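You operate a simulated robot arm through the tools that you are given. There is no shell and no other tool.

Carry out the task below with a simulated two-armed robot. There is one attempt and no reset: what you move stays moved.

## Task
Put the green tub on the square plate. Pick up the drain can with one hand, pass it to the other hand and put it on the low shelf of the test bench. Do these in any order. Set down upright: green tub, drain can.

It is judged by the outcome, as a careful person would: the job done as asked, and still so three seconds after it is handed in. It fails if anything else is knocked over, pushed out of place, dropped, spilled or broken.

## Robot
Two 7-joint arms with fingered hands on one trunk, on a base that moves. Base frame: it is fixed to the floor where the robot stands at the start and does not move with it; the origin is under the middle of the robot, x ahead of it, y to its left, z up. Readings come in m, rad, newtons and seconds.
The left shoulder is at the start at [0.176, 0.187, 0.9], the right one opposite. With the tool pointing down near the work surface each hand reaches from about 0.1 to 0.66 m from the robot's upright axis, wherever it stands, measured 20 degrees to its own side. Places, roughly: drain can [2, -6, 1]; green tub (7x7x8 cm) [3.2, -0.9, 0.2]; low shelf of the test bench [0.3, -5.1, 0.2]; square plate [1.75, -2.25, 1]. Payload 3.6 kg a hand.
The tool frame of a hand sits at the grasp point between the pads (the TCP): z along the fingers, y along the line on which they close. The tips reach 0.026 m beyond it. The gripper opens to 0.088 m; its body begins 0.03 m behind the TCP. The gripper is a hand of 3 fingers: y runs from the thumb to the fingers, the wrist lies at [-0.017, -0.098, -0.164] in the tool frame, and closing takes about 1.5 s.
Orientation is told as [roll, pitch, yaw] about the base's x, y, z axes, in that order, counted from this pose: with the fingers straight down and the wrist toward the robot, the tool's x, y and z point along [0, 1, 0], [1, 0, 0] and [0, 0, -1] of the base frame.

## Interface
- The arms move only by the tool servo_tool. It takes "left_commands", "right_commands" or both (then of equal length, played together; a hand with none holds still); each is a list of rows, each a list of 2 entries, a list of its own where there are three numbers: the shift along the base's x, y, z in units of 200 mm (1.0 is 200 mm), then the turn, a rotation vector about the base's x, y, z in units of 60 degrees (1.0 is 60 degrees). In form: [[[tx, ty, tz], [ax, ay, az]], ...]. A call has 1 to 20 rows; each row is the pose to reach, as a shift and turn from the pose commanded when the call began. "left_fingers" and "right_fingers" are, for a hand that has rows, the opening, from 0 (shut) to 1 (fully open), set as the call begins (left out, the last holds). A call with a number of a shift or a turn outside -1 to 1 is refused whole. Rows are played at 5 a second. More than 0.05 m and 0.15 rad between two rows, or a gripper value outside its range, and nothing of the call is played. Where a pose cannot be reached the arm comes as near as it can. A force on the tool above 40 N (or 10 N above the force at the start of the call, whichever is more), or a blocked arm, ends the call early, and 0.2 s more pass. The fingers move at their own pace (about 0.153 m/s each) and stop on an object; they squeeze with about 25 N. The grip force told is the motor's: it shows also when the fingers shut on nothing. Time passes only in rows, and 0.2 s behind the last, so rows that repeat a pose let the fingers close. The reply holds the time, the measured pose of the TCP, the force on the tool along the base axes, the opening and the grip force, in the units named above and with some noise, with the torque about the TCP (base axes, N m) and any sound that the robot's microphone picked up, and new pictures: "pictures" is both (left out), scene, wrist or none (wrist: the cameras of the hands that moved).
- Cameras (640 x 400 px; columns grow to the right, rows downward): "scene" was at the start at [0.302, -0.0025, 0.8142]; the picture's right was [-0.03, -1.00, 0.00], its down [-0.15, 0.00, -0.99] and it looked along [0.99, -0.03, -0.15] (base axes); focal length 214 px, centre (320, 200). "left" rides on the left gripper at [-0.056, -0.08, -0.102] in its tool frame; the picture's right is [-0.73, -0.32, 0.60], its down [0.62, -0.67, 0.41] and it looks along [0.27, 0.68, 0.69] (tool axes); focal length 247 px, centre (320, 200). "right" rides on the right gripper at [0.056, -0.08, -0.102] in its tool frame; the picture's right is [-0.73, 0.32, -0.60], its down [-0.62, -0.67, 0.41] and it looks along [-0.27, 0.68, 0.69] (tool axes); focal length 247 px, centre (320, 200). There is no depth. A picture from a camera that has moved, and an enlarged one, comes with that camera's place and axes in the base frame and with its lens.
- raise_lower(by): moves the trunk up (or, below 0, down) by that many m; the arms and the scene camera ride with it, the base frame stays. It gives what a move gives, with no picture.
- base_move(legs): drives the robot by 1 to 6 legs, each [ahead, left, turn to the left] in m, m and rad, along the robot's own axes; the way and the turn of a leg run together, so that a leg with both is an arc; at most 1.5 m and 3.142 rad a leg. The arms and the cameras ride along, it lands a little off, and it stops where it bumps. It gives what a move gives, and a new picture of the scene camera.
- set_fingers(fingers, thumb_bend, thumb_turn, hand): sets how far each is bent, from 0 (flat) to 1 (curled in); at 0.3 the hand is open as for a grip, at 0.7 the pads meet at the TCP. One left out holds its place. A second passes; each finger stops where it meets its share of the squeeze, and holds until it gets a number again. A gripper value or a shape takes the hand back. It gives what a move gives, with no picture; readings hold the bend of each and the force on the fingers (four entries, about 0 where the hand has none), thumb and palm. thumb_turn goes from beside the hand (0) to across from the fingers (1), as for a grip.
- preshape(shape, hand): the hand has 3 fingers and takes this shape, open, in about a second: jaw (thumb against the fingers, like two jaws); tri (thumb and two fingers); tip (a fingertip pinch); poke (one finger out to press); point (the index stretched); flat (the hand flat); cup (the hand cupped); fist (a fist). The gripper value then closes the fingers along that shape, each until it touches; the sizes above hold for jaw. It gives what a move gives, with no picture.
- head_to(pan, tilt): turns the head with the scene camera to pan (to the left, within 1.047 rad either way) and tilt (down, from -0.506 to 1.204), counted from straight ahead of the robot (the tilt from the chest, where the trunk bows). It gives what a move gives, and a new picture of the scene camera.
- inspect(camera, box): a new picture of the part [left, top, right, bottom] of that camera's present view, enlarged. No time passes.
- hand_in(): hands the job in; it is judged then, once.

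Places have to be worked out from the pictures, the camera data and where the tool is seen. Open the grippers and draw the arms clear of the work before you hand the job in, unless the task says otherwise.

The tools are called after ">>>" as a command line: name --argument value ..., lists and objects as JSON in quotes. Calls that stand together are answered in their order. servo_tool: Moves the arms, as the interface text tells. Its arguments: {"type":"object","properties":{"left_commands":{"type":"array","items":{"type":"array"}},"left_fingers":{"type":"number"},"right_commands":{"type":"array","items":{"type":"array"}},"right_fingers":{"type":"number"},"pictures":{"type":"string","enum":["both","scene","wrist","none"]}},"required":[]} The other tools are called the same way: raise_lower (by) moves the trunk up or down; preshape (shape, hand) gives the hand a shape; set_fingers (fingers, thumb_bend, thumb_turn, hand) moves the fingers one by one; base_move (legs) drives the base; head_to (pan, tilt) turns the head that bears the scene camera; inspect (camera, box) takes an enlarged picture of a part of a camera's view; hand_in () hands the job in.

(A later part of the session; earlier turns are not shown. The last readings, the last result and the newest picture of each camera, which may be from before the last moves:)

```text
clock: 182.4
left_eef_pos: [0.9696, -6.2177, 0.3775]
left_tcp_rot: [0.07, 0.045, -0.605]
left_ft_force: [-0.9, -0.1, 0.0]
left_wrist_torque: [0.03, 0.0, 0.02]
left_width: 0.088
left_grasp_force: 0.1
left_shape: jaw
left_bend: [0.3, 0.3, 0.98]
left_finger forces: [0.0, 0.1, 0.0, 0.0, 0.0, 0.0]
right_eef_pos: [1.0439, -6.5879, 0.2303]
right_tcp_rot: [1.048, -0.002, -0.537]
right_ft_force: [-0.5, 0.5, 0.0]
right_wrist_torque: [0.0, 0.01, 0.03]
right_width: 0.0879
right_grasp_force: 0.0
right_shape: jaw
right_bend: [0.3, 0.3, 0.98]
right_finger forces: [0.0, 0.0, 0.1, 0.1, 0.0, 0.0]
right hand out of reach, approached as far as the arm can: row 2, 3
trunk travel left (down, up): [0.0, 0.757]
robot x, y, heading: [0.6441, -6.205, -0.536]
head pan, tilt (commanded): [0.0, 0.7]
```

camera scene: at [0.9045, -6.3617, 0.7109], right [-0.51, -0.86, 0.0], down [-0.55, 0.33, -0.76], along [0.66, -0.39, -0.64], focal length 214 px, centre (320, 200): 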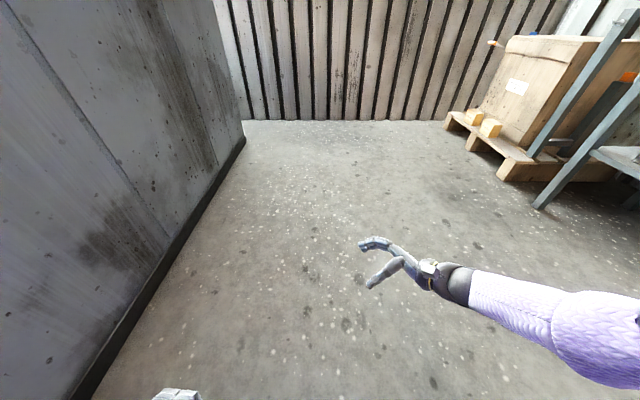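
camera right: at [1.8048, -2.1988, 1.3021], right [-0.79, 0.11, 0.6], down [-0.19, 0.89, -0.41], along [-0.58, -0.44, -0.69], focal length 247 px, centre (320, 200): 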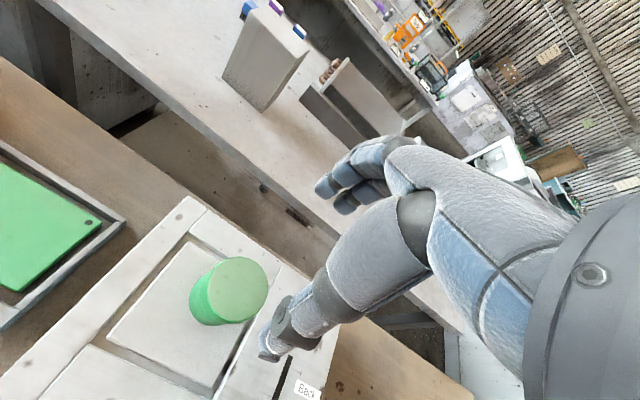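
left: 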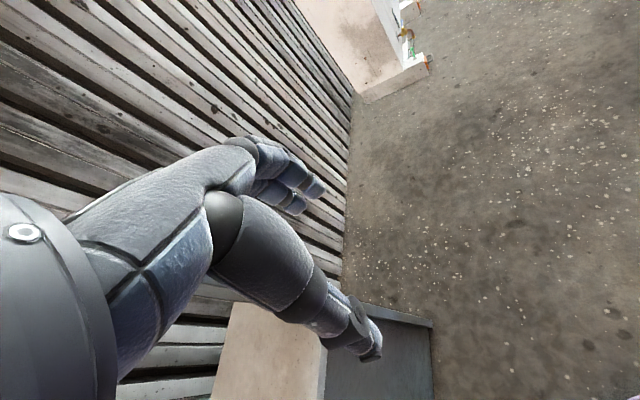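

Good: with this roll the right hand reaches z≈0.23 out to 0.54 m ahead. I raise it again, then back up, step away from the bench and turn to face the test bench shelf to measure it.

>>> servo_tool --right_commands '[[[0, 0, 0.2], [0, 0, 0]], [[0, 0, 0.4], [0, 0, 0]], [[0, 0, 0.6], [0, 0, 0]], [[0, 0, 0.8], [0, 0, 0]], [[0, 0, 1.0], [0, 0, 0]]]' --pictures "none"

>>> base_move --legs '[[0, -0.25, 0], [-0.62, 0, 0], [0, 0, 1.56]]'

>>> head_to --pan 0.0 --tilt 0.35

```text
clock: 183.6
left_eef_pos: [0.9695, -6.2177, 0.3779]
left_tcp_rot: [0.07, 0.044, -0.605]
left_ft_force: [0.9, 0.1, 0.2]
left_wrist_torque: [-0.02, 0.05, -0.01]
left_width: 0.0882
left_grasp_force: 0.0
left_shape: jaw
left_bend: [0.3, 0.3, 0.98]
left_finger forces: [0.1, 0.0, 0.0, 0.0, 0.0, 0.1]
right_eef_pos: [1.0428, -6.5861, 0.4296]
right_tcp_rot: [1.047, -0.003, -0.535]
right_ft_force: [0.0, 0.2, -0.5]
right_wrist_torque: [0.04, -0.01, 0.01]
right_width: 0.0881
right_grasp_force: 0.1
right_shape: jaw
right_bend: [0.3, 0.3, 0.98]
right_finger forces: [0.0, 0.0, 0.1, 0.1, 0.1, 0.0]
trunk travel left (down, up): [0.0, 0.757]
robot x, y, heading: [0.6443, -6.2073, -0.537]
head pan, tilt (commanded): [0.0, 0.7]
```

```text
clock: 192.4
left_eef_pos: [-0.0082, -5.7746, 0.3785]
left_tcp_rot: [0.069, 0.044, 0.952]
left_ft_force: [0.9, 0.1, 0.0]
left_wrist_torque: [-0.01, 0.03, -0.02]
left_width: 0.0877
left_grasp_force: 0.1
left_shape: jaw
left_bend: [0.3, 0.3, 0.98]
left_finger forces: [0.1, 0.1, 0.0, 0.1, 0.0, 0.1]
right_eef_pos: [0.3617, -5.7065, 0.4289]
right_tcp_rot: [1.048, -0.003, 1.023]
right_ft_force: [-0.7, -0.1, -0.3]
right_wrist_torque: [0.0, -0.01, 0.0]
right_width: 0.0881
right_grasp_force: 0.0
right_shape: jaw
right_bend: [0.3, 0.3, 0.98]
right_finger forces: [0.0, 0.0, 0.0, 0.1, 0.0, 0.1]
trunk travel left (down, up): [0.0, 0.757]
robot x, y, heading: [-0.0228, -6.0991, 1.023]
head pan, tilt (commanded): [0.0, 0.7]
camera scene: at [0.1363, -5.8428, 0.7109], right [0.85, -0.52, 0.0], down [-0.34, -0.55, -0.76], along [0.4, 0.65, -0.64], focal length 214 px, centre (320, 200)
```

scene: 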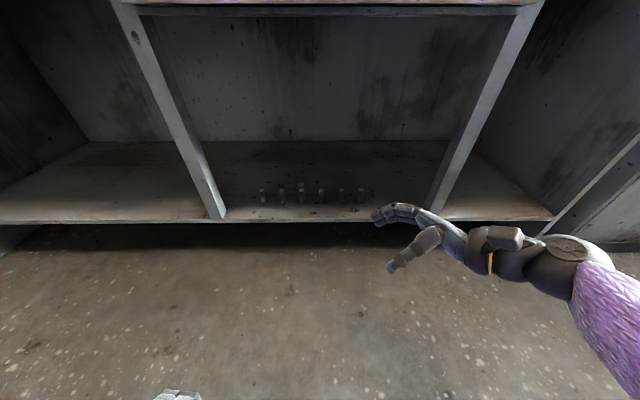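

```text
clock: 193.2
left_eef_pos: [-0.0088, -5.7742, 0.3776]
left_tcp_rot: [0.071, 0.046, 0.951]
left_ft_force: [0.1, 0.0, 0.0]
left_wrist_torque: [0.01, 0.02, -0.02]
left_width: 0.088
left_grasp_force: 0.1
left_shape: jaw
left_bend: [0.3, 0.3, 0.98]
left_finger forces: [0.1, 0.1, 0.1, 0.1, 0.1, 0.1]
right_eef_pos: [0.3606, -5.7073, 0.4297]
right_tcp_rot: [1.048, -0.003, 1.022]
right_ft_force: [-0.1, -0.2, 0.4]
right_wrist_torque: [-0.01, 0.01, 0.02]
right_width: 0.088
right_grasp_force: 0.1
right_shape: jaw
right_bend: [0.3, 0.3, 0.98]
right_finger forces: [0.0, 0.0, 0.0, 0.0, 0.0, 0.0]
trunk travel left (down, up): [0.0, 0.757]
robot x, y, heading: [-0.022, -6.1031, 1.022]
head pan, tilt (commanded): [0.0, 0.351]
camera scene: at [0.1406, -5.8358, 0.7422], right [0.85, -0.52, 0.0], down [-0.18, -0.29, -0.94], along [0.49, 0.8, -0.34], focal length 214 px, centre (320, 200)
```

scene: 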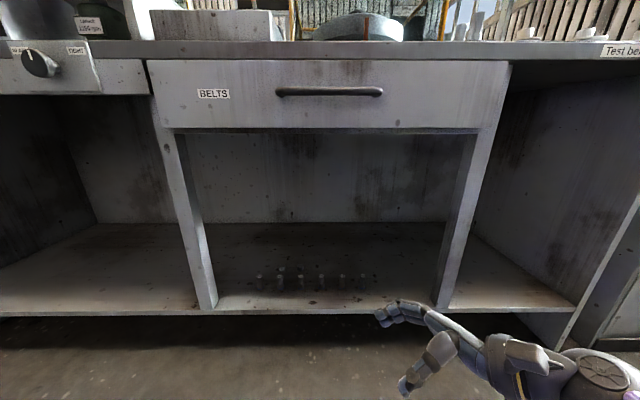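

The low shelf (z≈0.21, open 0.5 m high) runs the whole test bench; six bolts stand mid-shelf, and the left bay looks free. Now I strafe right to stand in front of the drain can and raise the trunk 0.35 m.

>>> base_move --legs '[[0, -1.0, 0], [0, -0.68, 0]]'

>>> raise_lower --by 0.35

>>> head_to --pan 0.0 --tilt 0.5

```text
clock: 201.7
left_eef_pos: [1.4139, -6.6248, 0.3771]
left_tcp_rot: [0.07, 0.042, 0.976]
left_ft_force: [-0.2, -0.5, -0.4]
left_wrist_torque: [-0.04, -0.02, -0.01]
left_width: 0.088
left_grasp_force: 0.0
left_shape: jaw
left_bend: [0.3, 0.3, 0.98]
left_finger forces: [0.0, 0.1, 0.1, 0.1, 0.0, 0.0]
right_eef_pos: [1.7827, -6.549, 0.4286]
right_tcp_rot: [1.048, -0.003, 1.047]
right_ft_force: [-0.4, 0.0, 0.3]
right_wrist_torque: [-0.01, 0.05, -0.02]
right_width: 0.088
right_grasp_force: 0.0
right_shape: jaw
right_bend: [0.3, 0.3, 0.98]
right_finger forces: [0.1, 0.0, 0.0, 0.1, 0.0, 0.0]
trunk travel left (down, up): [0.0, 0.757]
robot x, y, heading: [1.4057, -6.952, 1.046]
head pan, tilt (commanded): [0.0, 0.351]
camera scene: at [1.5646, -6.6826, 0.7423], right [0.87, -0.5, 0.0], down [-0.17, -0.3, -0.94], along [0.47, 0.81, -0.34], focal length 214 px, centre (320, 200)
```

scene: 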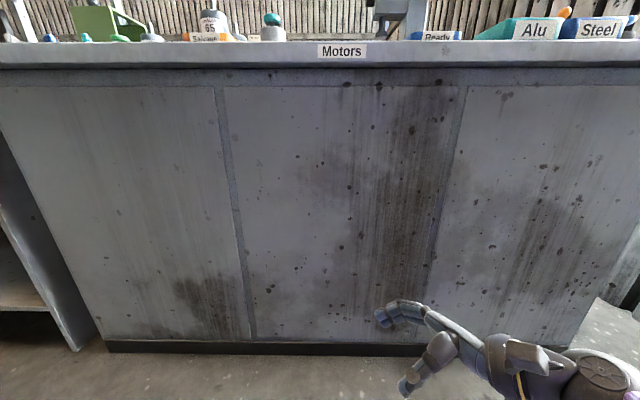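

```text
clock: 205.1
left_eef_pos: [1.3969, -6.6347, 0.7177]
left_tcp_rot: [0.102, 0.078, 0.951]
left_ft_force: [-1.3, -0.8, 0.7]
left_wrist_torque: [-0.01, -0.02, -0.01]
left_width: 0.0881
left_grasp_force: 0.1
left_shape: jaw
left_bend: [0.3, 0.3, 0.98]
left_finger forces: [0.0, 0.0, 0.0, 0.0, 0.0, 0.1]
right_eef_pos: [1.7817, -6.5478, 0.779]
right_tcp_rot: [1.048, -0.003, 1.047]
right_ft_force: [0.1, -0.2, 0.2]
right_wrist_torque: [-0.02, -0.02, -0.01]
right_width: 0.0879
right_grasp_force: 0.1
right_shape: jaw
right_bend: [0.3, 0.3, 0.98]
right_finger forces: [0.0, 0.1, 0.0, 0.0, 0.1, 0.0]
trunk travel left (down, up): [-0.35, 0.407]
robot x, y, heading: [1.4096, -6.9516, 1.048]
head pan, tilt (commanded): [0.0, 0.351]
```

```text
clock: 205.8
left_eef_pos: [1.3962, -6.6322, 0.7199]
left_tcp_rot: [0.105, 0.076, 0.953]
left_ft_force: [0.9, 1.1, -0.5]
left_wrist_torque: [-0.02, 0.0, -0.03]
left_width: 0.0881
left_grasp_force: 0.1
left_shape: jaw
left_bend: [0.3, 0.3, 0.98]
left_finger forces: [0.0, 0.1, 0.0, 0.0, 0.1, 0.0]
right_eef_pos: [1.7823, -6.5479, 0.7804]
right_tcp_rot: [1.047, -0.003, 1.046]
right_ft_force: [0.7, 0.0, -0.4]
right_wrist_torque: [-0.01, 0.01, -0.02]
right_width: 0.0879
right_grasp_force: 0.0
right_shape: jaw
right_bend: [0.3, 0.3, 0.98]
right_finger forces: [0.0, 0.1, 0.1, 0.0, 0.1, 0.1]
trunk travel left (down, up): [-0.35, 0.407]
robot x, y, heading: [1.4082, -6.9521, 1.047]
head pan, tilt (commanded): [0.0, 0.499]
camera scene: at [1.5298, -6.7431, 1.1087], right [0.87, -0.5, 0.0], down [-0.24, -0.41, -0.88], along [0.44, 0.76, -0.48], focal length 214 px, centre (320, 200)
```

scene: 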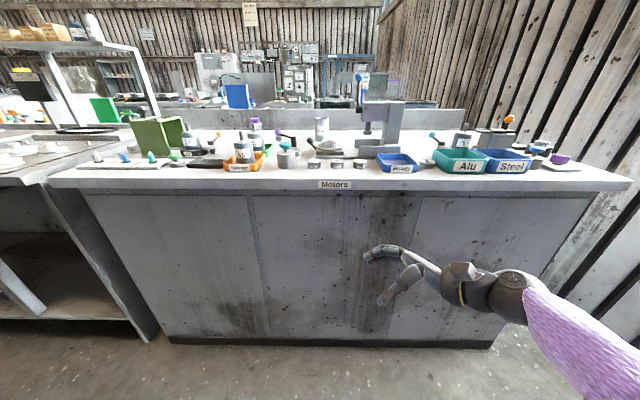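

The can is visible straight ahead behind small parts. I bring the left hand forward and straighten its orientation, and zoom on the can.

>>> servo_tool --left_commands '[[[0.1, 0.173, 0], [0, -0.025, 0.018]], [[0.2, 0.346, 0], [0, -0.05, 0.036]], [[0.3, 0.52, 0], [0, -0.075, 0.054]], [[0.4, 0.693, 0], [0, -0.1, 0.072]], [[0.5, 0.866, 0], [0, -0.124, 0.09]]]' --pictures "none"

>>> inspect --camera "scene" --box '[220, 90, 420, 200]'

```text
clock: 207.2
left_eef_pos: [1.485, -6.4416, 0.717]
left_tcp_rot: [0.025, -0.015, 1.071]
left_ft_force: [0.1, -0.2, -1.5]
left_wrist_torque: [-0.01, 0.03, 0.0]
left_width: 0.0877
left_grasp_force: 0.1
left_shape: jaw
left_bend: [0.3, 0.3, 0.98]
left_finger forces: [0.0, 0.1, 0.0, 0.0, 0.0, 0.0]
right_eef_pos: [1.7813, -6.5481, 0.7801]
right_tcp_rot: [1.046, -0.003, 1.046]
right_ft_force: [0.5, 0.3, 0.0]
right_wrist_torque: [0.02, -0.01, 0.03]
right_width: 0.0879
right_grasp_force: 0.1
right_shape: jaw
right_bend: [0.3, 0.3, 0.98]
right_finger forces: [0.1, 0.0, 0.0, 0.0, 0.0, 0.0]
trunk travel left (down, up): [-0.35, 0.407]
robot x, y, heading: [1.4075, -6.952, 1.051]
head pan, tilt (commanded): [0.0, 0.499]
stopped in row 5 (left hand): the arm was blocked; the commanded pose is now the measured one
```

```text
3.20 times, centred on (320, 145) of scene
camera zoom: at [1.5295, -6.7431, 1.1087], right [0.87, -0.5, 0.0], down [-0.24, -0.41, -0.88], along [0.44, 0.76, -0.48], focal length 686 px, centre (320, 376)
```

zoom: 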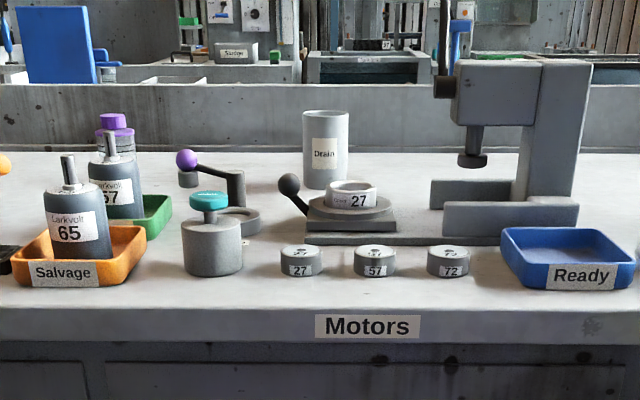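

The view is excellent: the can stands behind the "27" rings with space around. The left arm reported being blocked; I look at the left side to see by what.

>>> head_to --pan 0.3 --tilt 0.9

>>> inspect --camera "left" --box '[0, 0, 640, 400]'

```text
clock: 208.1
left_eef_pos: [1.4853, -6.4421, 0.7186]
left_tcp_rot: [0.024, -0.014, 1.072]
left_ft_force: [-0.1, 1.4, -0.9]
left_wrist_torque: [0.0, -0.01, 0.0]
left_width: 0.0879
left_grasp_force: 0.0
left_shape: jaw
left_bend: [0.3, 0.3, 0.98]
left_finger forces: [0.0, 0.0, 0.1, 0.0, 0.0, 0.0]
right_eef_pos: [1.7817, -6.548, 0.78]
right_tcp_rot: [1.046, -0.003, 1.049]
right_ft_force: [-0.5, 1.0, -0.2]
right_wrist_torque: [0.03, -0.01, 0.0]
right_width: 0.0876
right_grasp_force: 0.0
right_shape: jaw
right_bend: [0.3, 0.3, 0.98]
right_finger forces: [0.0, 0.0, 0.1, 0.0, 0.0, 0.0]
trunk travel left (down, up): [-0.35, 0.407]
robot x, y, heading: [1.4077, -6.9506, 1.047]
head pan, tilt (commanded): [0.3, 0.901]
camera scene: at [1.5011, -6.7482, 1.0748], right [0.98, -0.22, 0.0], down [-0.17, -0.76, -0.62], along [0.14, 0.61, -0.78], focal length 214 px, centre (320, 200)
```

scene: 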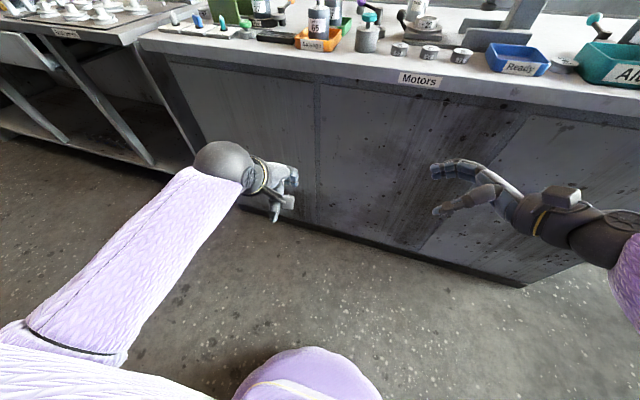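

```text
1.00 times, centred on (320, 200) of left (not enlarged: the box is as wide or as high as the picture)
camera zoom: at [1.4974, -6.5412, 0.8181], right [0.48, -0.62, -0.62], down [-0.87, -0.27, -0.41], along [0.08, 0.74, -0.67], focal length 247 px, centre (320, 200)
```

zoom: 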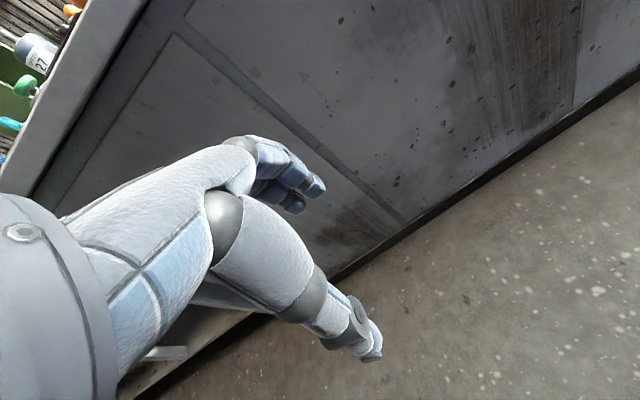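

The left arm simply swung its elbow into a better posture; nothing is touched. I raise both hands above bench height, the right one also back out of the way.

>>> servo_tool --left_commands '[[[0, 0, 0.2], [-0.005, -0.003, -0.005]], [[0, 0, 0.4], [-0.01, -0.006, -0.01]], [[0, 0, 0.6], [-0.015, -0.009, -0.015]], [[0, 0, 0.8], [-0.02, -0.012, -0.02]], [[0, 0, 1.0], [-0.023, -0.014, -0.024]]]' --right_commands '[[[0, -0.12, 0.2], [0, 0, 0]], [[0, -0.24, 0.4], [0, 0, 0]], [[0, -0.36, 0.6], [0, 0, 0]], [[0, -0.48, 0.8], [0, 0, 0]], [[0, -0.6, 1.0], [0, 0, 0]]]' --pictures "none"

>>> servo_tool --left_commands '[[[0, 0, 0.2], [0, 0, 0]], [[0, 0, 0.4], [0, 0, 0]], [[0, 0, 0.6], [0, 0, 0]], [[0, 0, 0.8], [0, 0, 0]], [[0, 0, 1.0], [0, 0, 0]]]' --right_commands '[[[0, -0.11, 0.2], [0, 0, 0]], [[0, -0.22, 0.4], [0, 0, 0]], [[0, -0.33, 0.6], [0, 0, 0]], [[0, -0.44, 0.8], [0, 0, 0]], [[0, -0.55, 1.0], [0, 0, 0]]]' --pictures "scene"

```text
clock: 209.2
left_eef_pos: [1.4895, -6.4416, 0.9161]
left_tcp_rot: [-0.005, -0.002, 1.042]
left_ft_force: [-0.1, -0.6, 0.0]
left_wrist_torque: [-0.01, 0.01, 0.0]
left_width: 0.0876
left_grasp_force: 0.1
left_shape: jaw
left_bend: [0.3, 0.3, 0.98]
left_finger forces: [0.0, 0.0, 0.1, 0.1, 0.1, 0.0]
right_eef_pos: [1.7846, -6.6644, 0.9812]
right_tcp_rot: [1.047, -0.001, 1.048]
right_ft_force: [0.1, -0.7, -0.1]
right_wrist_torque: [0.0, 0.02, 0.03]
right_width: 0.0881
right_grasp_force: 0.1
right_shape: jaw
right_bend: [0.3, 0.3, 0.98]
right_finger forces: [0.1, 0.0, 0.0, 0.1, 0.1, 0.0]
trunk travel left (down, up): [-0.35, 0.407]
robot x, y, heading: [1.4067, -6.9553, 1.045]
head pan, tilt (commanded): [0.3, 0.901]
```

```text
clock: 210.4
left_eef_pos: [1.5056, -6.4104, 1.0865]
left_tcp_rot: [0.001, -0.001, 1.047]
left_ft_force: [0.4, -1.0, -0.2]
left_wrist_torque: [0.03, -0.01, -0.02]
left_width: 0.0876
left_grasp_force: 0.0
left_shape: jaw
left_bend: [0.3, 0.3, 0.98]
left_finger forces: [0.0, 0.0, 0.0, 0.1, 0.0, 0.0]
left hand out of reach, approached as far as the arm can: row 4, 5
right_eef_pos: [1.7936, -6.7743, 1.1813]
right_tcp_rot: [1.047, -0.001, 1.048]
right_ft_force: [0.6, -0.1, 0.7]
right_wrist_torque: [0.0, 0.0, 0.03]
right_width: 0.0879
right_grasp_force: 0.0
right_shape: jaw
right_bend: [0.3, 0.3, 0.98]
right_finger forces: [0.0, 0.0, 0.0, 0.0, 0.0, 0.0]
right hand out of reach, approached as far as the arm can: row 4, 5
trunk travel left (down, up): [-0.35, 0.407]
robot x, y, heading: [1.4057, -6.9513, 1.044]
head pan, tilt (commanded): [0.3, 0.901]
camera scene: at [1.5018, -6.7489, 1.0749], right [0.98, -0.22, 0.0], down [-0.17, -0.76, -0.62], along [0.14, 0.61, -0.78], focal length 214 px, centre (320, 200)
```

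scene: 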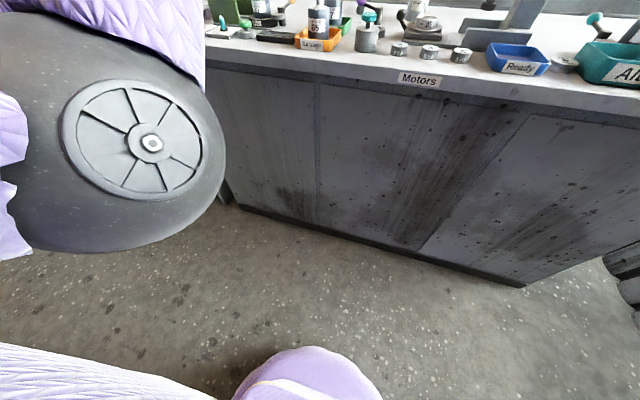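

Both hands are now above the bench top; the can is 1.25 m straight ahead of me and the bench edge 0.81 m. I drive ahead 0.48 m.

>>> head_to --pan 0.0 --tilt 0.6

>>> base_move --legs '[[0.3, 0, -0.015], [0.18, 0, 0]]'

```text
clock: 211.2
left_eef_pos: [1.5057, -6.4107, 1.0858]
left_tcp_rot: [-0.001, -0.005, 1.046]
left_ft_force: [-0.2, -0.1, -0.7]
left_wrist_torque: [-0.02, 0.02, 0.0]
left_width: 0.088
left_grasp_force: 0.0
left_shape: jaw
left_bend: [0.3, 0.3, 0.98]
left_finger forces: [0.0, 0.0, 0.1, 0.0, 0.0, 0.0]
right_eef_pos: [1.7931, -6.7723, 1.1814]
right_tcp_rot: [1.047, -0.004, 1.05]
right_ft_force: [0.1, 0.1, 0.3]
right_wrist_torque: [0.05, 0.0, -0.02]
right_width: 0.0879
right_grasp_force: 0.1
right_shape: jaw
right_bend: [0.3, 0.3, 0.98]
right_finger forces: [0.0, 0.0, 0.0, 0.1, 0.0, 0.1]
trunk travel left (down, up): [-0.35, 0.407]
robot x, y, heading: [1.4077, -6.9529, 1.049]
head pan, tilt (commanded): [0.0, 0.6]
camera scene: at [1.5286, -6.7454, 1.0995], right [0.87, -0.5, 0.0], down [-0.28, -0.49, -0.82], along [0.41, 0.71, -0.57], focal length 214 px, centre (320, 200)
```

scene: 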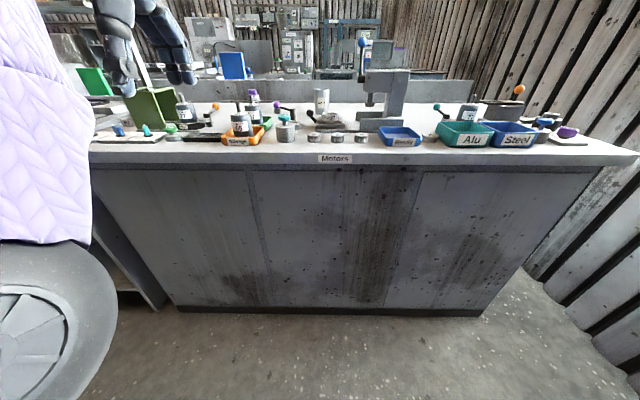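

```text
clock: 214.4
left_eef_pos: [1.7544, -5.9978, 1.0845]
left_tcp_rot: [0.001, -0.002, 1.035]
left_ft_force: [0.0, 0.2, -0.5]
left_wrist_torque: [-0.03, -0.02, 0.03]
left_width: 0.0879
left_grasp_force: 0.1
left_shape: jaw
left_bend: [0.3, 0.3, 0.98]
left_finger forces: [0.0, 0.1, 0.0, 0.0, 0.0, 0.0]
right_eef_pos: [2.0367, -6.3637, 1.1814]
right_tcp_rot: [1.047, -0.001, 1.038]
right_ft_force: [-0.6, 1.1, 0.4]
right_wrist_torque: [0.03, 0.0, 0.01]
right_width: 0.088
right_grasp_force: 0.0
right_shape: jaw
right_bend: [0.3, 0.3, 0.98]
right_finger forces: [0.0, 0.1, 0.1, 0.0, 0.0, 0.1]
trunk travel left (down, up): [-0.35, 0.407]
robot x, y, heading: [1.6464, -6.5403, 1.04]
head pan, tilt (commanded): [0.0, 0.6]
camera scene: at [1.7735, -6.3327, 1.0993], right [0.86, -0.51, 0.0], down [-0.29, -0.49, -0.82], along [0.42, 0.71, -0.57], focal length 214 px, centre (320, 200)
```

scene: 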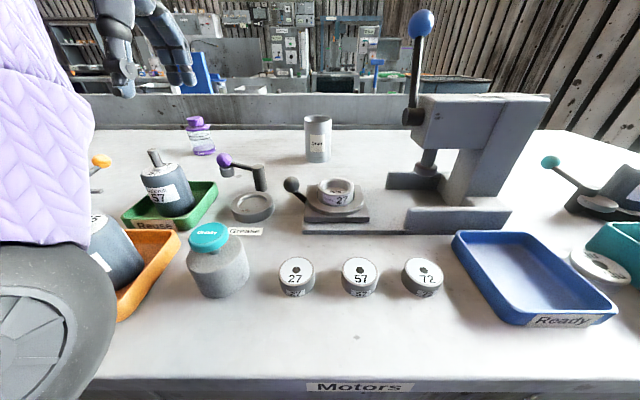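

Now over the bench. The left elbow hangs low near the bench edge, so before extending I first raise the left hand (which lifts the elbow) while moving a bit forward.

>>> servo_tool --left_commands '[[[0.04, 0.06, 0.16], [0, 0, 0]], [[0.07, 0.12, 0.33], [0, 0, 0]], [[0.1, 0.17, 0.5], [0, 0, 0]]]' --pictures "scene"

```text
clock: 215.2
left_eef_pos: [1.7816, -5.949, 1.1788]
left_tcp_rot: [-0.001, -0.004, 1.034]
left_ft_force: [-0.5, 0.0, 0.4]
left_wrist_torque: [0.02, 0.01, 0.04]
left_width: 0.0877
left_grasp_force: 0.2
left_shape: jaw
left_bend: [0.3, 0.3, 0.98]
left_finger forces: [0.0, 0.1, 0.0, 0.0, 0.1, 0.0]
left hand out of reach, approached as far as the arm can: row 1, 2, 3
right_eef_pos: [2.0375, -6.3627, 1.1809]
right_tcp_rot: [1.047, -0.003, 1.038]
right_ft_force: [-0.5, 0.0, -0.3]
right_wrist_torque: [0.01, 0.01, -0.04]
right_width: 0.0878
right_grasp_force: 0.1
right_shape: jaw
right_bend: [0.3, 0.3, 0.98]
right_finger forces: [0.0, 0.0, 0.0, 0.0, 0.0, 0.1]
trunk travel left (down, up): [-0.35, 0.407]
robot x, y, heading: [1.6446, -6.5396, 1.041]
head pan, tilt (commanded): [0.0, 0.6]
camera scene: at [1.773, -6.3337, 1.0995], right [0.86, -0.51, 0.0], down [-0.29, -0.49, -0.82], along [0.42, 0.71, -0.57], focal length 214 px, centre (320, 200)
```

scene: 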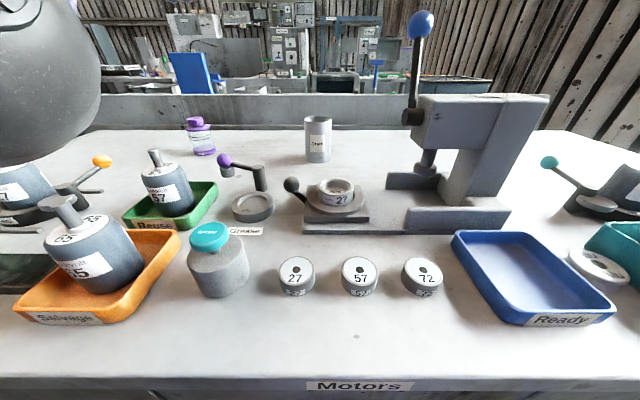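

The elbow has swung up and out, clear of everything. I move the left hand forward and inward toward the can in two stages, keeping it high.

>>> servo_tool --left_commands '[[[0.21, 0.06, -0.03], [0, 0, 0]], [[0.43, 0.12, -0.06], [0, 0, 0]], [[0.65, 0.175, -0.1], [0, 0, 0]]]' --pictures "both"

```text
clock: 216.0
left_eef_pos: [1.9107, -5.9161, 1.1588]
left_tcp_rot: [0.0, -0.004, 1.035]
left_ft_force: [0.5, 0.2, 0.1]
left_wrist_torque: [0.01, 0.05, 0.04]
left_width: 0.0881
left_grasp_force: 0.1
left_shape: jaw
left_bend: [0.3, 0.3, 0.98]
left_finger forces: [0.0, 0.0, 0.1, 0.0, 0.1, 0.0]
right_eef_pos: [2.037, -6.3635, 1.1817]
right_tcp_rot: [1.047, -0.001, 1.036]
right_ft_force: [-0.1, 0.2, 0.9]
right_wrist_torque: [0.02, 0.0, 0.0]
right_width: 0.0879
right_grasp_force: 0.1
right_shape: jaw
right_bend: [0.3, 0.3, 0.98]
right_finger forces: [0.0, 0.0, 0.0, 0.0, 0.1, 0.0]
trunk travel left (down, up): [-0.35, 0.407]
robot x, y, heading: [1.6473, -6.5435, 1.041]
head pan, tilt (commanded): [0.0, 0.6]
camera scene: at [1.7734, -6.3337, 1.0995], right [0.86, -0.51, 0.0], down [-0.29, -0.49, -0.82], along [0.42, 0.71, -0.57], focal length 214 px, centre (320, 200)
camera left: at [1.9171, -6.0134, 1.2608], right [0.47, -0.65, -0.6], down [-0.87, -0.25, -0.41], along [0.12, 0.72, -0.69], focal length 247 px, centre (320, 200)
```

scene: 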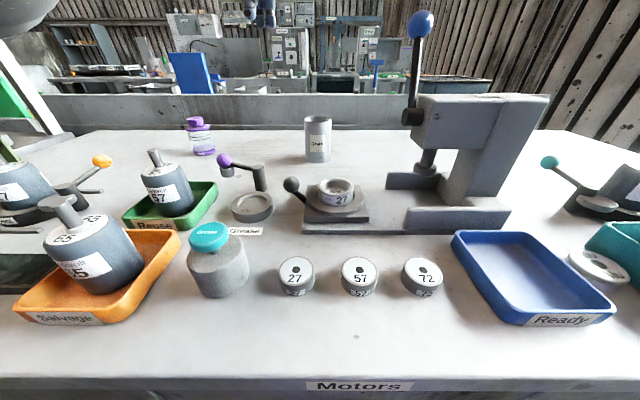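
left: 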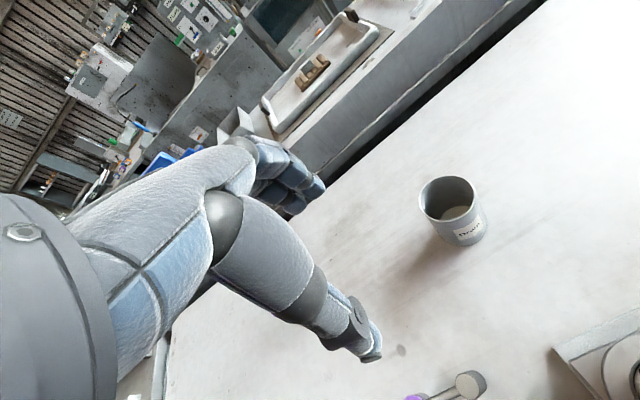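

The wrist camera sees the can well. I zoom both cameras to fix its position.

>>> inspect --camera "left" --box '[400, 150, 520, 260]'

>>> inspect --camera "scene" --box '[270, 95, 370, 185]'

```text
3.64 times, centred on (460, 205) of left
camera zoom: at [1.9171, -6.0134, 1.2608], right [0.47, -0.65, -0.6], down [-0.87, -0.25, -0.41], along [0.12, 0.72, -0.69], focal length 898 px, centre (-189, 182)
```

zoom: 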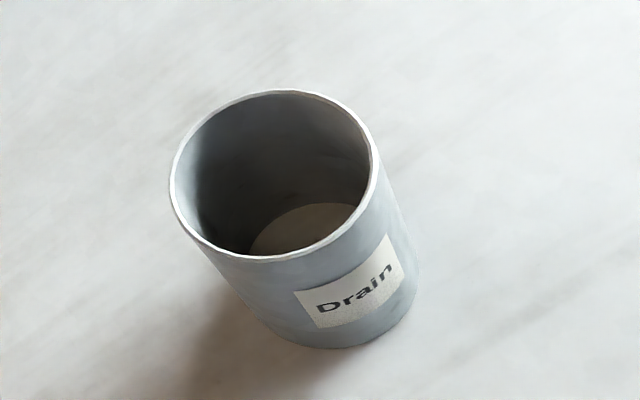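

```text
4.44 times, centred on (320, 140) of scene
camera zoom: at [1.7734, -6.3337, 1.0995], right [0.86, -0.51, 0.0], down [-0.29, -0.49, -0.82], along [0.42, 0.71, -0.57], focal length 953 px, centre (320, 467)
```

zoom: 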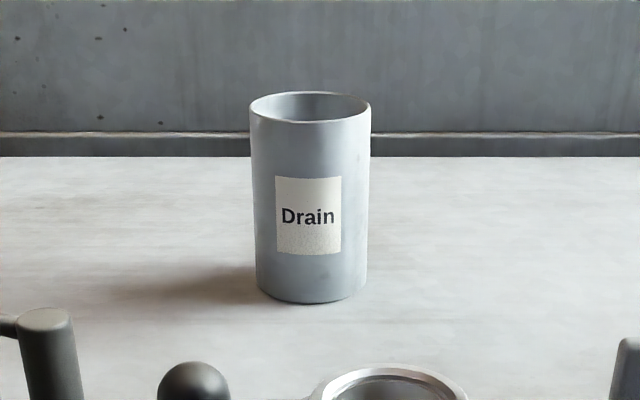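

Triangulated: rim centre (2.023, -5.903), rim z≈0.975, diameter ≈6.1 cm. I move the hand over it at z≈1.10 (fingertips well above the rim).

>>> servo_tool --left_commands '[[[0.19, 0.022, -0.05], [0, 0, 0]], [[0.375, 0.044, -0.15], [0, 0, 0]], [[0.5615, 0.0655, -0.28], [0, 0, 0]], [[0.5615, 0.0655, -0.28], [0, 0, 0]]]' --left_fingers 1.0 --pictures "both"

>>> inspect --camera "scene" --box '[250, 40, 400, 180]'

```text
clock: 217.0
left_eef_pos: [1.9938, -5.9162, 1.1102]
left_tcp_rot: [-0.003, -0.004, 1.037]
left_ft_force: [-0.1, 0.5, 0.2]
left_wrist_torque: [-0.02, -0.03, -0.04]
left_width: 0.0878
left_grasp_force: 0.0
left_shape: jaw
left_bend: [0.3, 0.3, 0.98]
left_finger forces: [0.0, 0.0, 0.0, 0.0, 0.0, 0.0]
left hand out of reach, approached as far as the arm can: row 3, 4
right_eef_pos: [2.0359, -6.3638, 1.1823]
right_tcp_rot: [1.046, -0.004, 1.034]
right_ft_force: [-0.9, 0.5, 0.4]
right_wrist_torque: [0.0, 0.0, -0.02]
right_width: 0.0879
right_grasp_force: 0.0
right_shape: jaw
right_bend: [0.3, 0.3, 0.98]
right_finger forces: [0.1, 0.1, 0.0, 0.1, 0.1, 0.0]
trunk travel left (down, up): [-0.35, 0.407]
robot x, y, heading: [1.6478, -6.5387, 1.04]
head pan, tilt (commanded): [0.0, 0.6]
camera scene: at [1.7724, -6.3342, 1.0998], right [0.86, -0.51, 0.0], down [-0.29, -0.49, -0.83], along [0.42, 0.71, -0.56], focal length 214 px, centre (320, 200)
camera left: at [2.0007, -6.0124, 1.2126], right [0.47, -0.65, -0.6], down [-0.87, -0.25, -0.42], along [0.12, 0.72, -0.68], focal length 247 px, centre (320, 200)
```

scene: 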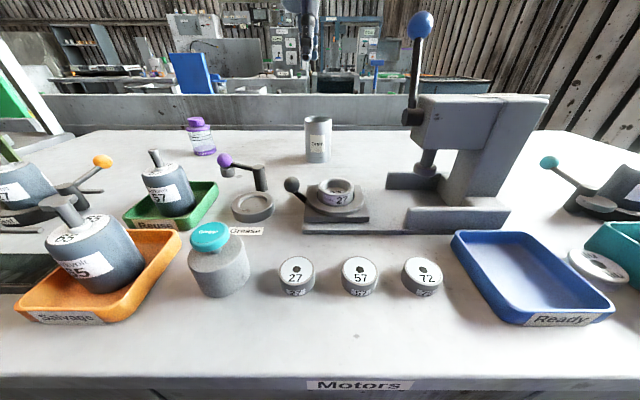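
left: 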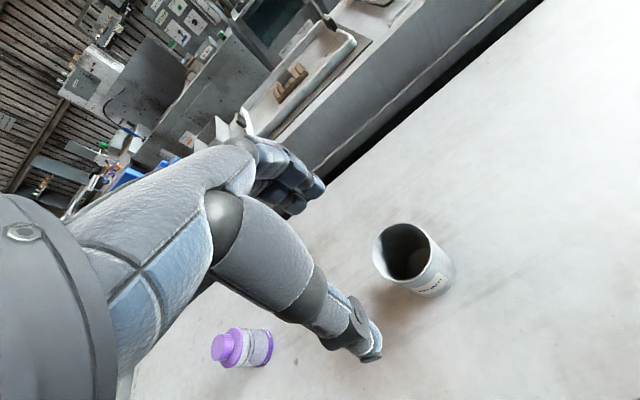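

```text
2.86 times, centred on (325, 110) of scene
camera zoom: at [1.7724, -6.3342, 1.0998], right [0.86, -0.51, 0.0], down [-0.29, -0.49, -0.83], along [0.42, 0.71, -0.56], focal length 613 px, centre (306, 457)
```

zoom: 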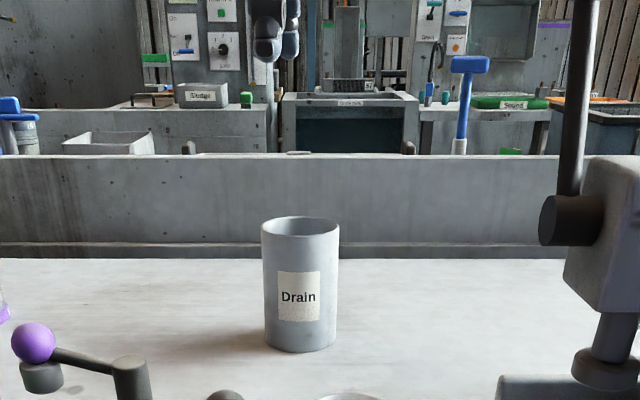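

The arm is ~3 cm short of the can, so I creep the base 0.045 m ahead (base front still short of the bench's panel).

>>> base_move --legs '[[0.045, 0, 0]]'

>>> inspect --camera "left" --box '[300, 150, 500, 350]'

```text
clock: 217.9
left_eef_pos: [2.0169, -5.8767, 1.1068]
left_tcp_rot: [-0.003, 0.0, 1.036]
left_ft_force: [0.9, 0.8, -1.6]
left_wrist_torque: [0.0, 0.01, 0.0]
left_width: 0.088
left_grasp_force: 0.1
left_shape: jaw
left_bend: [0.3, 0.3, 0.98]
left_finger forces: [0.0, 0.1, 0.0, 0.0, 0.1, 0.0]
right_eef_pos: [2.0592, -6.3265, 1.1808]
right_tcp_rot: [1.048, 0.0, 1.037]
right_ft_force: [0.3, -0.2, -0.2]
right_wrist_torque: [-0.02, 0.02, 0.04]
right_width: 0.088
right_grasp_force: 0.0
right_shape: jaw
right_bend: [0.3, 0.3, 0.98]
right_finger forces: [0.1, 0.0, 0.0, 0.0, 0.1, 0.0]
trunk travel left (down, up): [-0.35, 0.407]
robot x, y, heading: [1.6683, -6.5034, 1.036]
head pan, tilt (commanded): [0.0, 0.6]
camera scene: at [1.7949, -6.2967, 1.0988], right [0.86, -0.51, 0.0], down [-0.29, -0.49, -0.82], along [0.42, 0.71, -0.57], focal length 214 px, centre (320, 200)
```

scene: 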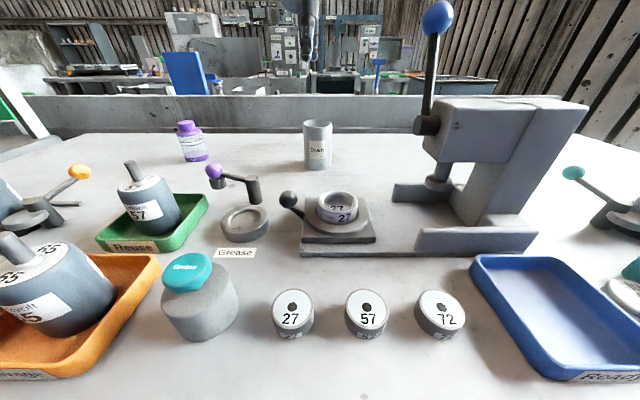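

```text
2.00 times, centred on (400, 250) of left
camera zoom: at [2.0233, -5.9746, 1.2099], right [0.47, -0.65, -0.6], down [-0.88, -0.25, -0.41], along [0.12, 0.72, -0.69], focal length 494 px, centre (160, 100)
```

zoom: 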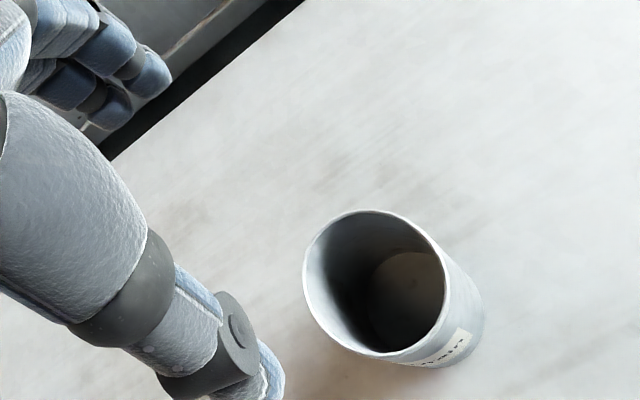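

The base crept in without bumping; the wrist view again gives the can at (2.023, -5.902). I centre over it and descend to z≈1.03 (tips just above the rim) for a final check.

>>> servo_tool --left_commands '[[[0.03, -0.12, -0.1], [0, 0, 0]], [[0.03, -0.12, -0.25], [0, 0, 0]], [[0.03, -0.12, -0.38], [0, 0, 0]]]' --pictures "both"

>>> inspect --camera "scene" --box '[250, 40, 400, 180]'

```text
clock: 218.7
left_eef_pos: [2.0202, -5.9026, 1.0326]
left_tcp_rot: [-0.001, -0.002, 1.035]
left_ft_force: [0.0, -0.5, -0.4]
left_wrist_torque: [-0.03, -0.01, 0.02]
left_width: 0.0878
left_grasp_force: 0.1
left_shape: jaw
left_bend: [0.3, 0.3, 0.98]
left_finger forces: [0.0, 0.0, 0.0, 0.0, 0.0, 0.0]
right_eef_pos: [2.0573, -6.3288, 1.1813]
right_tcp_rot: [1.048, 0.0, 1.036]
right_ft_force: [0.1, -0.2, -0.8]
right_wrist_torque: [-0.02, 0.02, 0.05]
right_width: 0.0877
right_grasp_force: 0.0
right_shape: jaw
right_bend: [0.3, 0.3, 0.98]
right_finger forces: [0.0, 0.0, 0.1, 0.0, 0.1, 0.0]
trunk travel left (down, up): [-0.35, 0.407]
robot x, y, heading: [1.6671, -6.5046, 1.039]
head pan, tilt (commanded): [0.0, 0.6]
camera scene: at [1.794, -6.2984, 1.0995], right [0.86, -0.51, 0.0], down [-0.29, -0.49, -0.82], along [0.42, 0.71, -0.57], focal length 214 px, centre (320, 200)
camera left: at [2.0277, -6.0006, 1.1344], right [0.47, -0.65, -0.6], down [-0.87, -0.25, -0.41], along [0.12, 0.72, -0.69], focal length 247 px, centre (320, 200)
```

scene: 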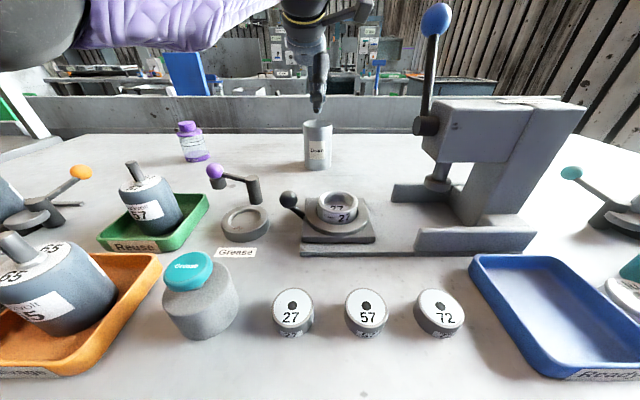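
left: 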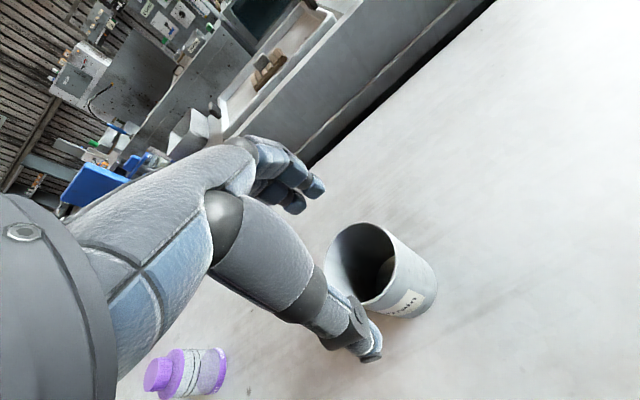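

```text
2.86 times, centred on (325, 110) of scene
camera zoom: at [1.794, -6.2984, 1.0995], right [0.86, -0.51, 0.0], down [-0.29, -0.49, -0.82], along [0.42, 0.71, -0.57], focal length 613 px, centre (306, 457)
```

zoom: 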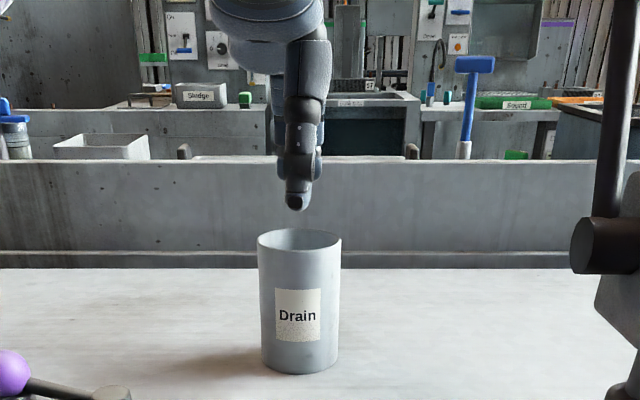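

Thumb and fingers straddle the can on both views. I descend to TCP z≈0.965, about 1 cm below the rim.

>>> servo_tool --left_commands '[[[0.01, 0, -0.1], [0, 0, 0]], [[0.01, 0, -0.2], [0, 0, 0]], [[0.01, 0, -0.28], [0, 0, 0]], [[0.01, 0, -0.335], [0, 0, 0]]]' --pictures "both"

>>> inspect --camera "scene" --box '[250, 60, 400, 200]'

```text
clock: 219.7
left_eef_pos: [2.0222, -5.9027, 0.966]
left_tcp_rot: [-0.001, -0.002, 1.035]
left_ft_force: [0.3, 0.1, -0.6]
left_wrist_torque: [-0.02, 0.0, -0.01]
left_width: 0.0881
left_grasp_force: 0.1
left_shape: jaw
left_bend: [0.3, 0.3, 0.98]
left_finger forces: [0.0, 0.0, 0.0, 0.0, 0.0, 0.0]
right_eef_pos: [2.0573, -6.3287, 1.1815]
right_tcp_rot: [1.047, -0.004, 1.038]
right_ft_force: [-0.5, 0.3, -0.2]
right_wrist_torque: [-0.01, -0.02, 0.02]
right_width: 0.0879
right_grasp_force: 0.1
right_shape: jaw
right_bend: [0.3, 0.3, 0.98]
right_finger forces: [0.0, 0.0, 0.0, 0.1, 0.0, 0.1]
trunk travel left (down, up): [-0.35, 0.407]
robot x, y, heading: [1.6702, -6.5065, 1.036]
head pan, tilt (commanded): [0.0, 0.6]
camera scene: at [1.7937, -6.2987, 1.0996], right [0.86, -0.51, 0.0], down [-0.29, -0.49, -0.82], along [0.42, 0.71, -0.57], focal length 214 px, centre (320, 200)
camera left: at [2.0293, -6.0004, 1.0682], right [0.47, -0.65, -0.6], down [-0.88, -0.25, -0.41], along [0.12, 0.72, -0.69], focal length 247 px, centre (320, 200)
```

scene: 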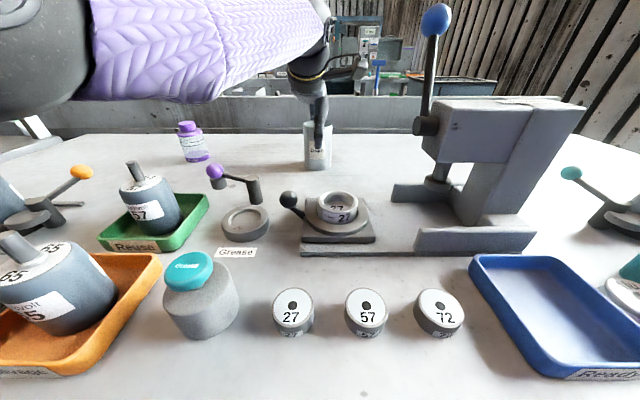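
left: 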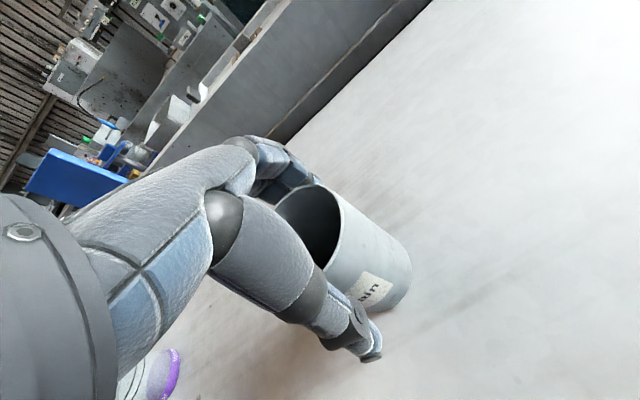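

```text
2.86 times, centred on (325, 130) of scene
camera zoom: at [1.7937, -6.2987, 1.0996], right [0.86, -0.51, 0.0], down [-0.29, -0.49, -0.82], along [0.42, 0.71, -0.57], focal length 613 px, centre (306, 400)
```

zoom: 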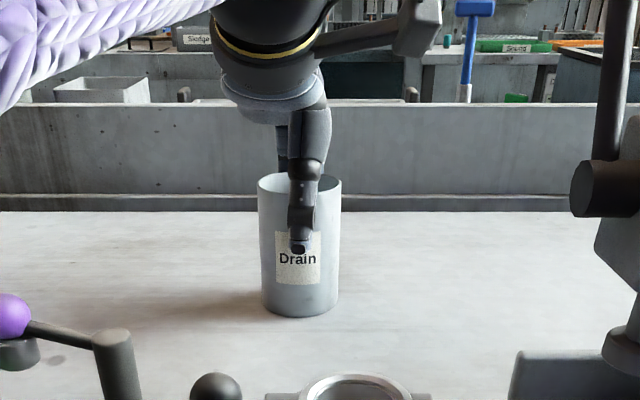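

The hand straddles the can's upper part, thumb in front, fingers behind. I close the left hand.

>>> servo_tool --left_commands '[[[0, 0, 0], [0, 0, 0]], [[0, 0, 0], [0, 0, 0]], [[0, 0, 0], [0, 0, 0]], [[0, 0, 0], [0, 0, 0]], [[0, 0, 0], [0, 0, 0]], [[0, 0, 0], [0, 0, 0]], [[0, 0, 0], [0, 0, 0]], [[0, 0, 0], [0, 0, 0]]]' --left_fingers 0.0 --pictures "both"

>>> inspect --camera "scene" --box '[250, 60, 400, 200]'

```text
clock: 221.5
left_eef_pos: [2.0217, -5.9026, 0.9655]
left_tcp_rot: [0.001, -0.002, 1.037]
left_ft_force: [0.2, -0.4, -0.4]
left_wrist_torque: [0.02, -0.05, 0.0]
left_width: 0.0479
left_grasp_force: 25.3
left_shape: jaw
left_bend: [0.42, 0.64, 1.0]
left_finger forces: [10.4, 12.4, 0.1, 0.0, 22.7, 0.0]
right_eef_pos: [2.0594, -6.3286, 1.1813]
right_tcp_rot: [1.047, -0.004, 1.037]
right_ft_force: [-0.6, -0.2, -0.3]
right_wrist_torque: [0.0, 0.0, 0.0]
right_width: 0.0878
right_grasp_force: 0.0
right_shape: jaw
right_bend: [0.3, 0.3, 0.98]
right_finger forces: [0.1, 0.0, 0.0, 0.0, 0.0, 0.0]
trunk travel left (down, up): [-0.35, 0.407]
robot x, y, heading: [1.668, -6.5048, 1.038]
head pan, tilt (commanded): [0.0, 0.6]
camera scene: at [1.7937, -6.2986, 1.0996], right [0.86, -0.51, 0.0], down [-0.29, -0.49, -0.82], along [0.42, 0.71, -0.57], focal length 214 px, centre (320, 200)
camera left: at [2.0293, -6.0004, 1.0684], right [0.47, -0.65, -0.6], down [-0.88, -0.25, -0.41], along [0.12, 0.72, -0.69], focal length 247 px, centre (320, 200)
```

scene: 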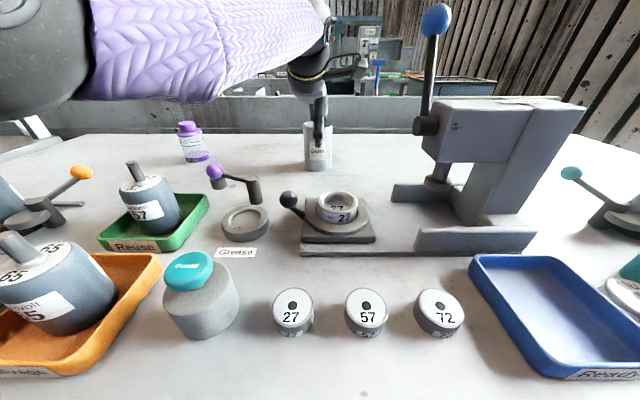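
left: 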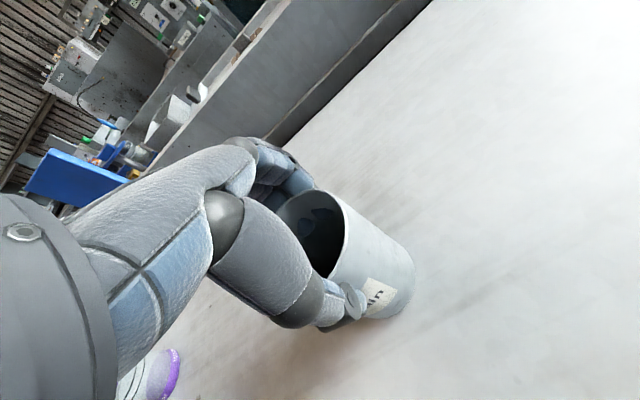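

```text
2.86 times, centred on (325, 130) of scene
camera zoom: at [1.7937, -6.2986, 1.0996], right [0.86, -0.51, 0.0], down [-0.29, -0.49, -0.82], along [0.42, 0.71, -0.57], focal length 613 px, centre (306, 400)
```

zoom: 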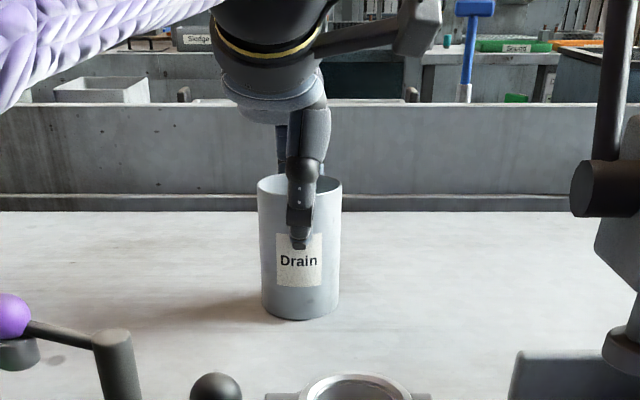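

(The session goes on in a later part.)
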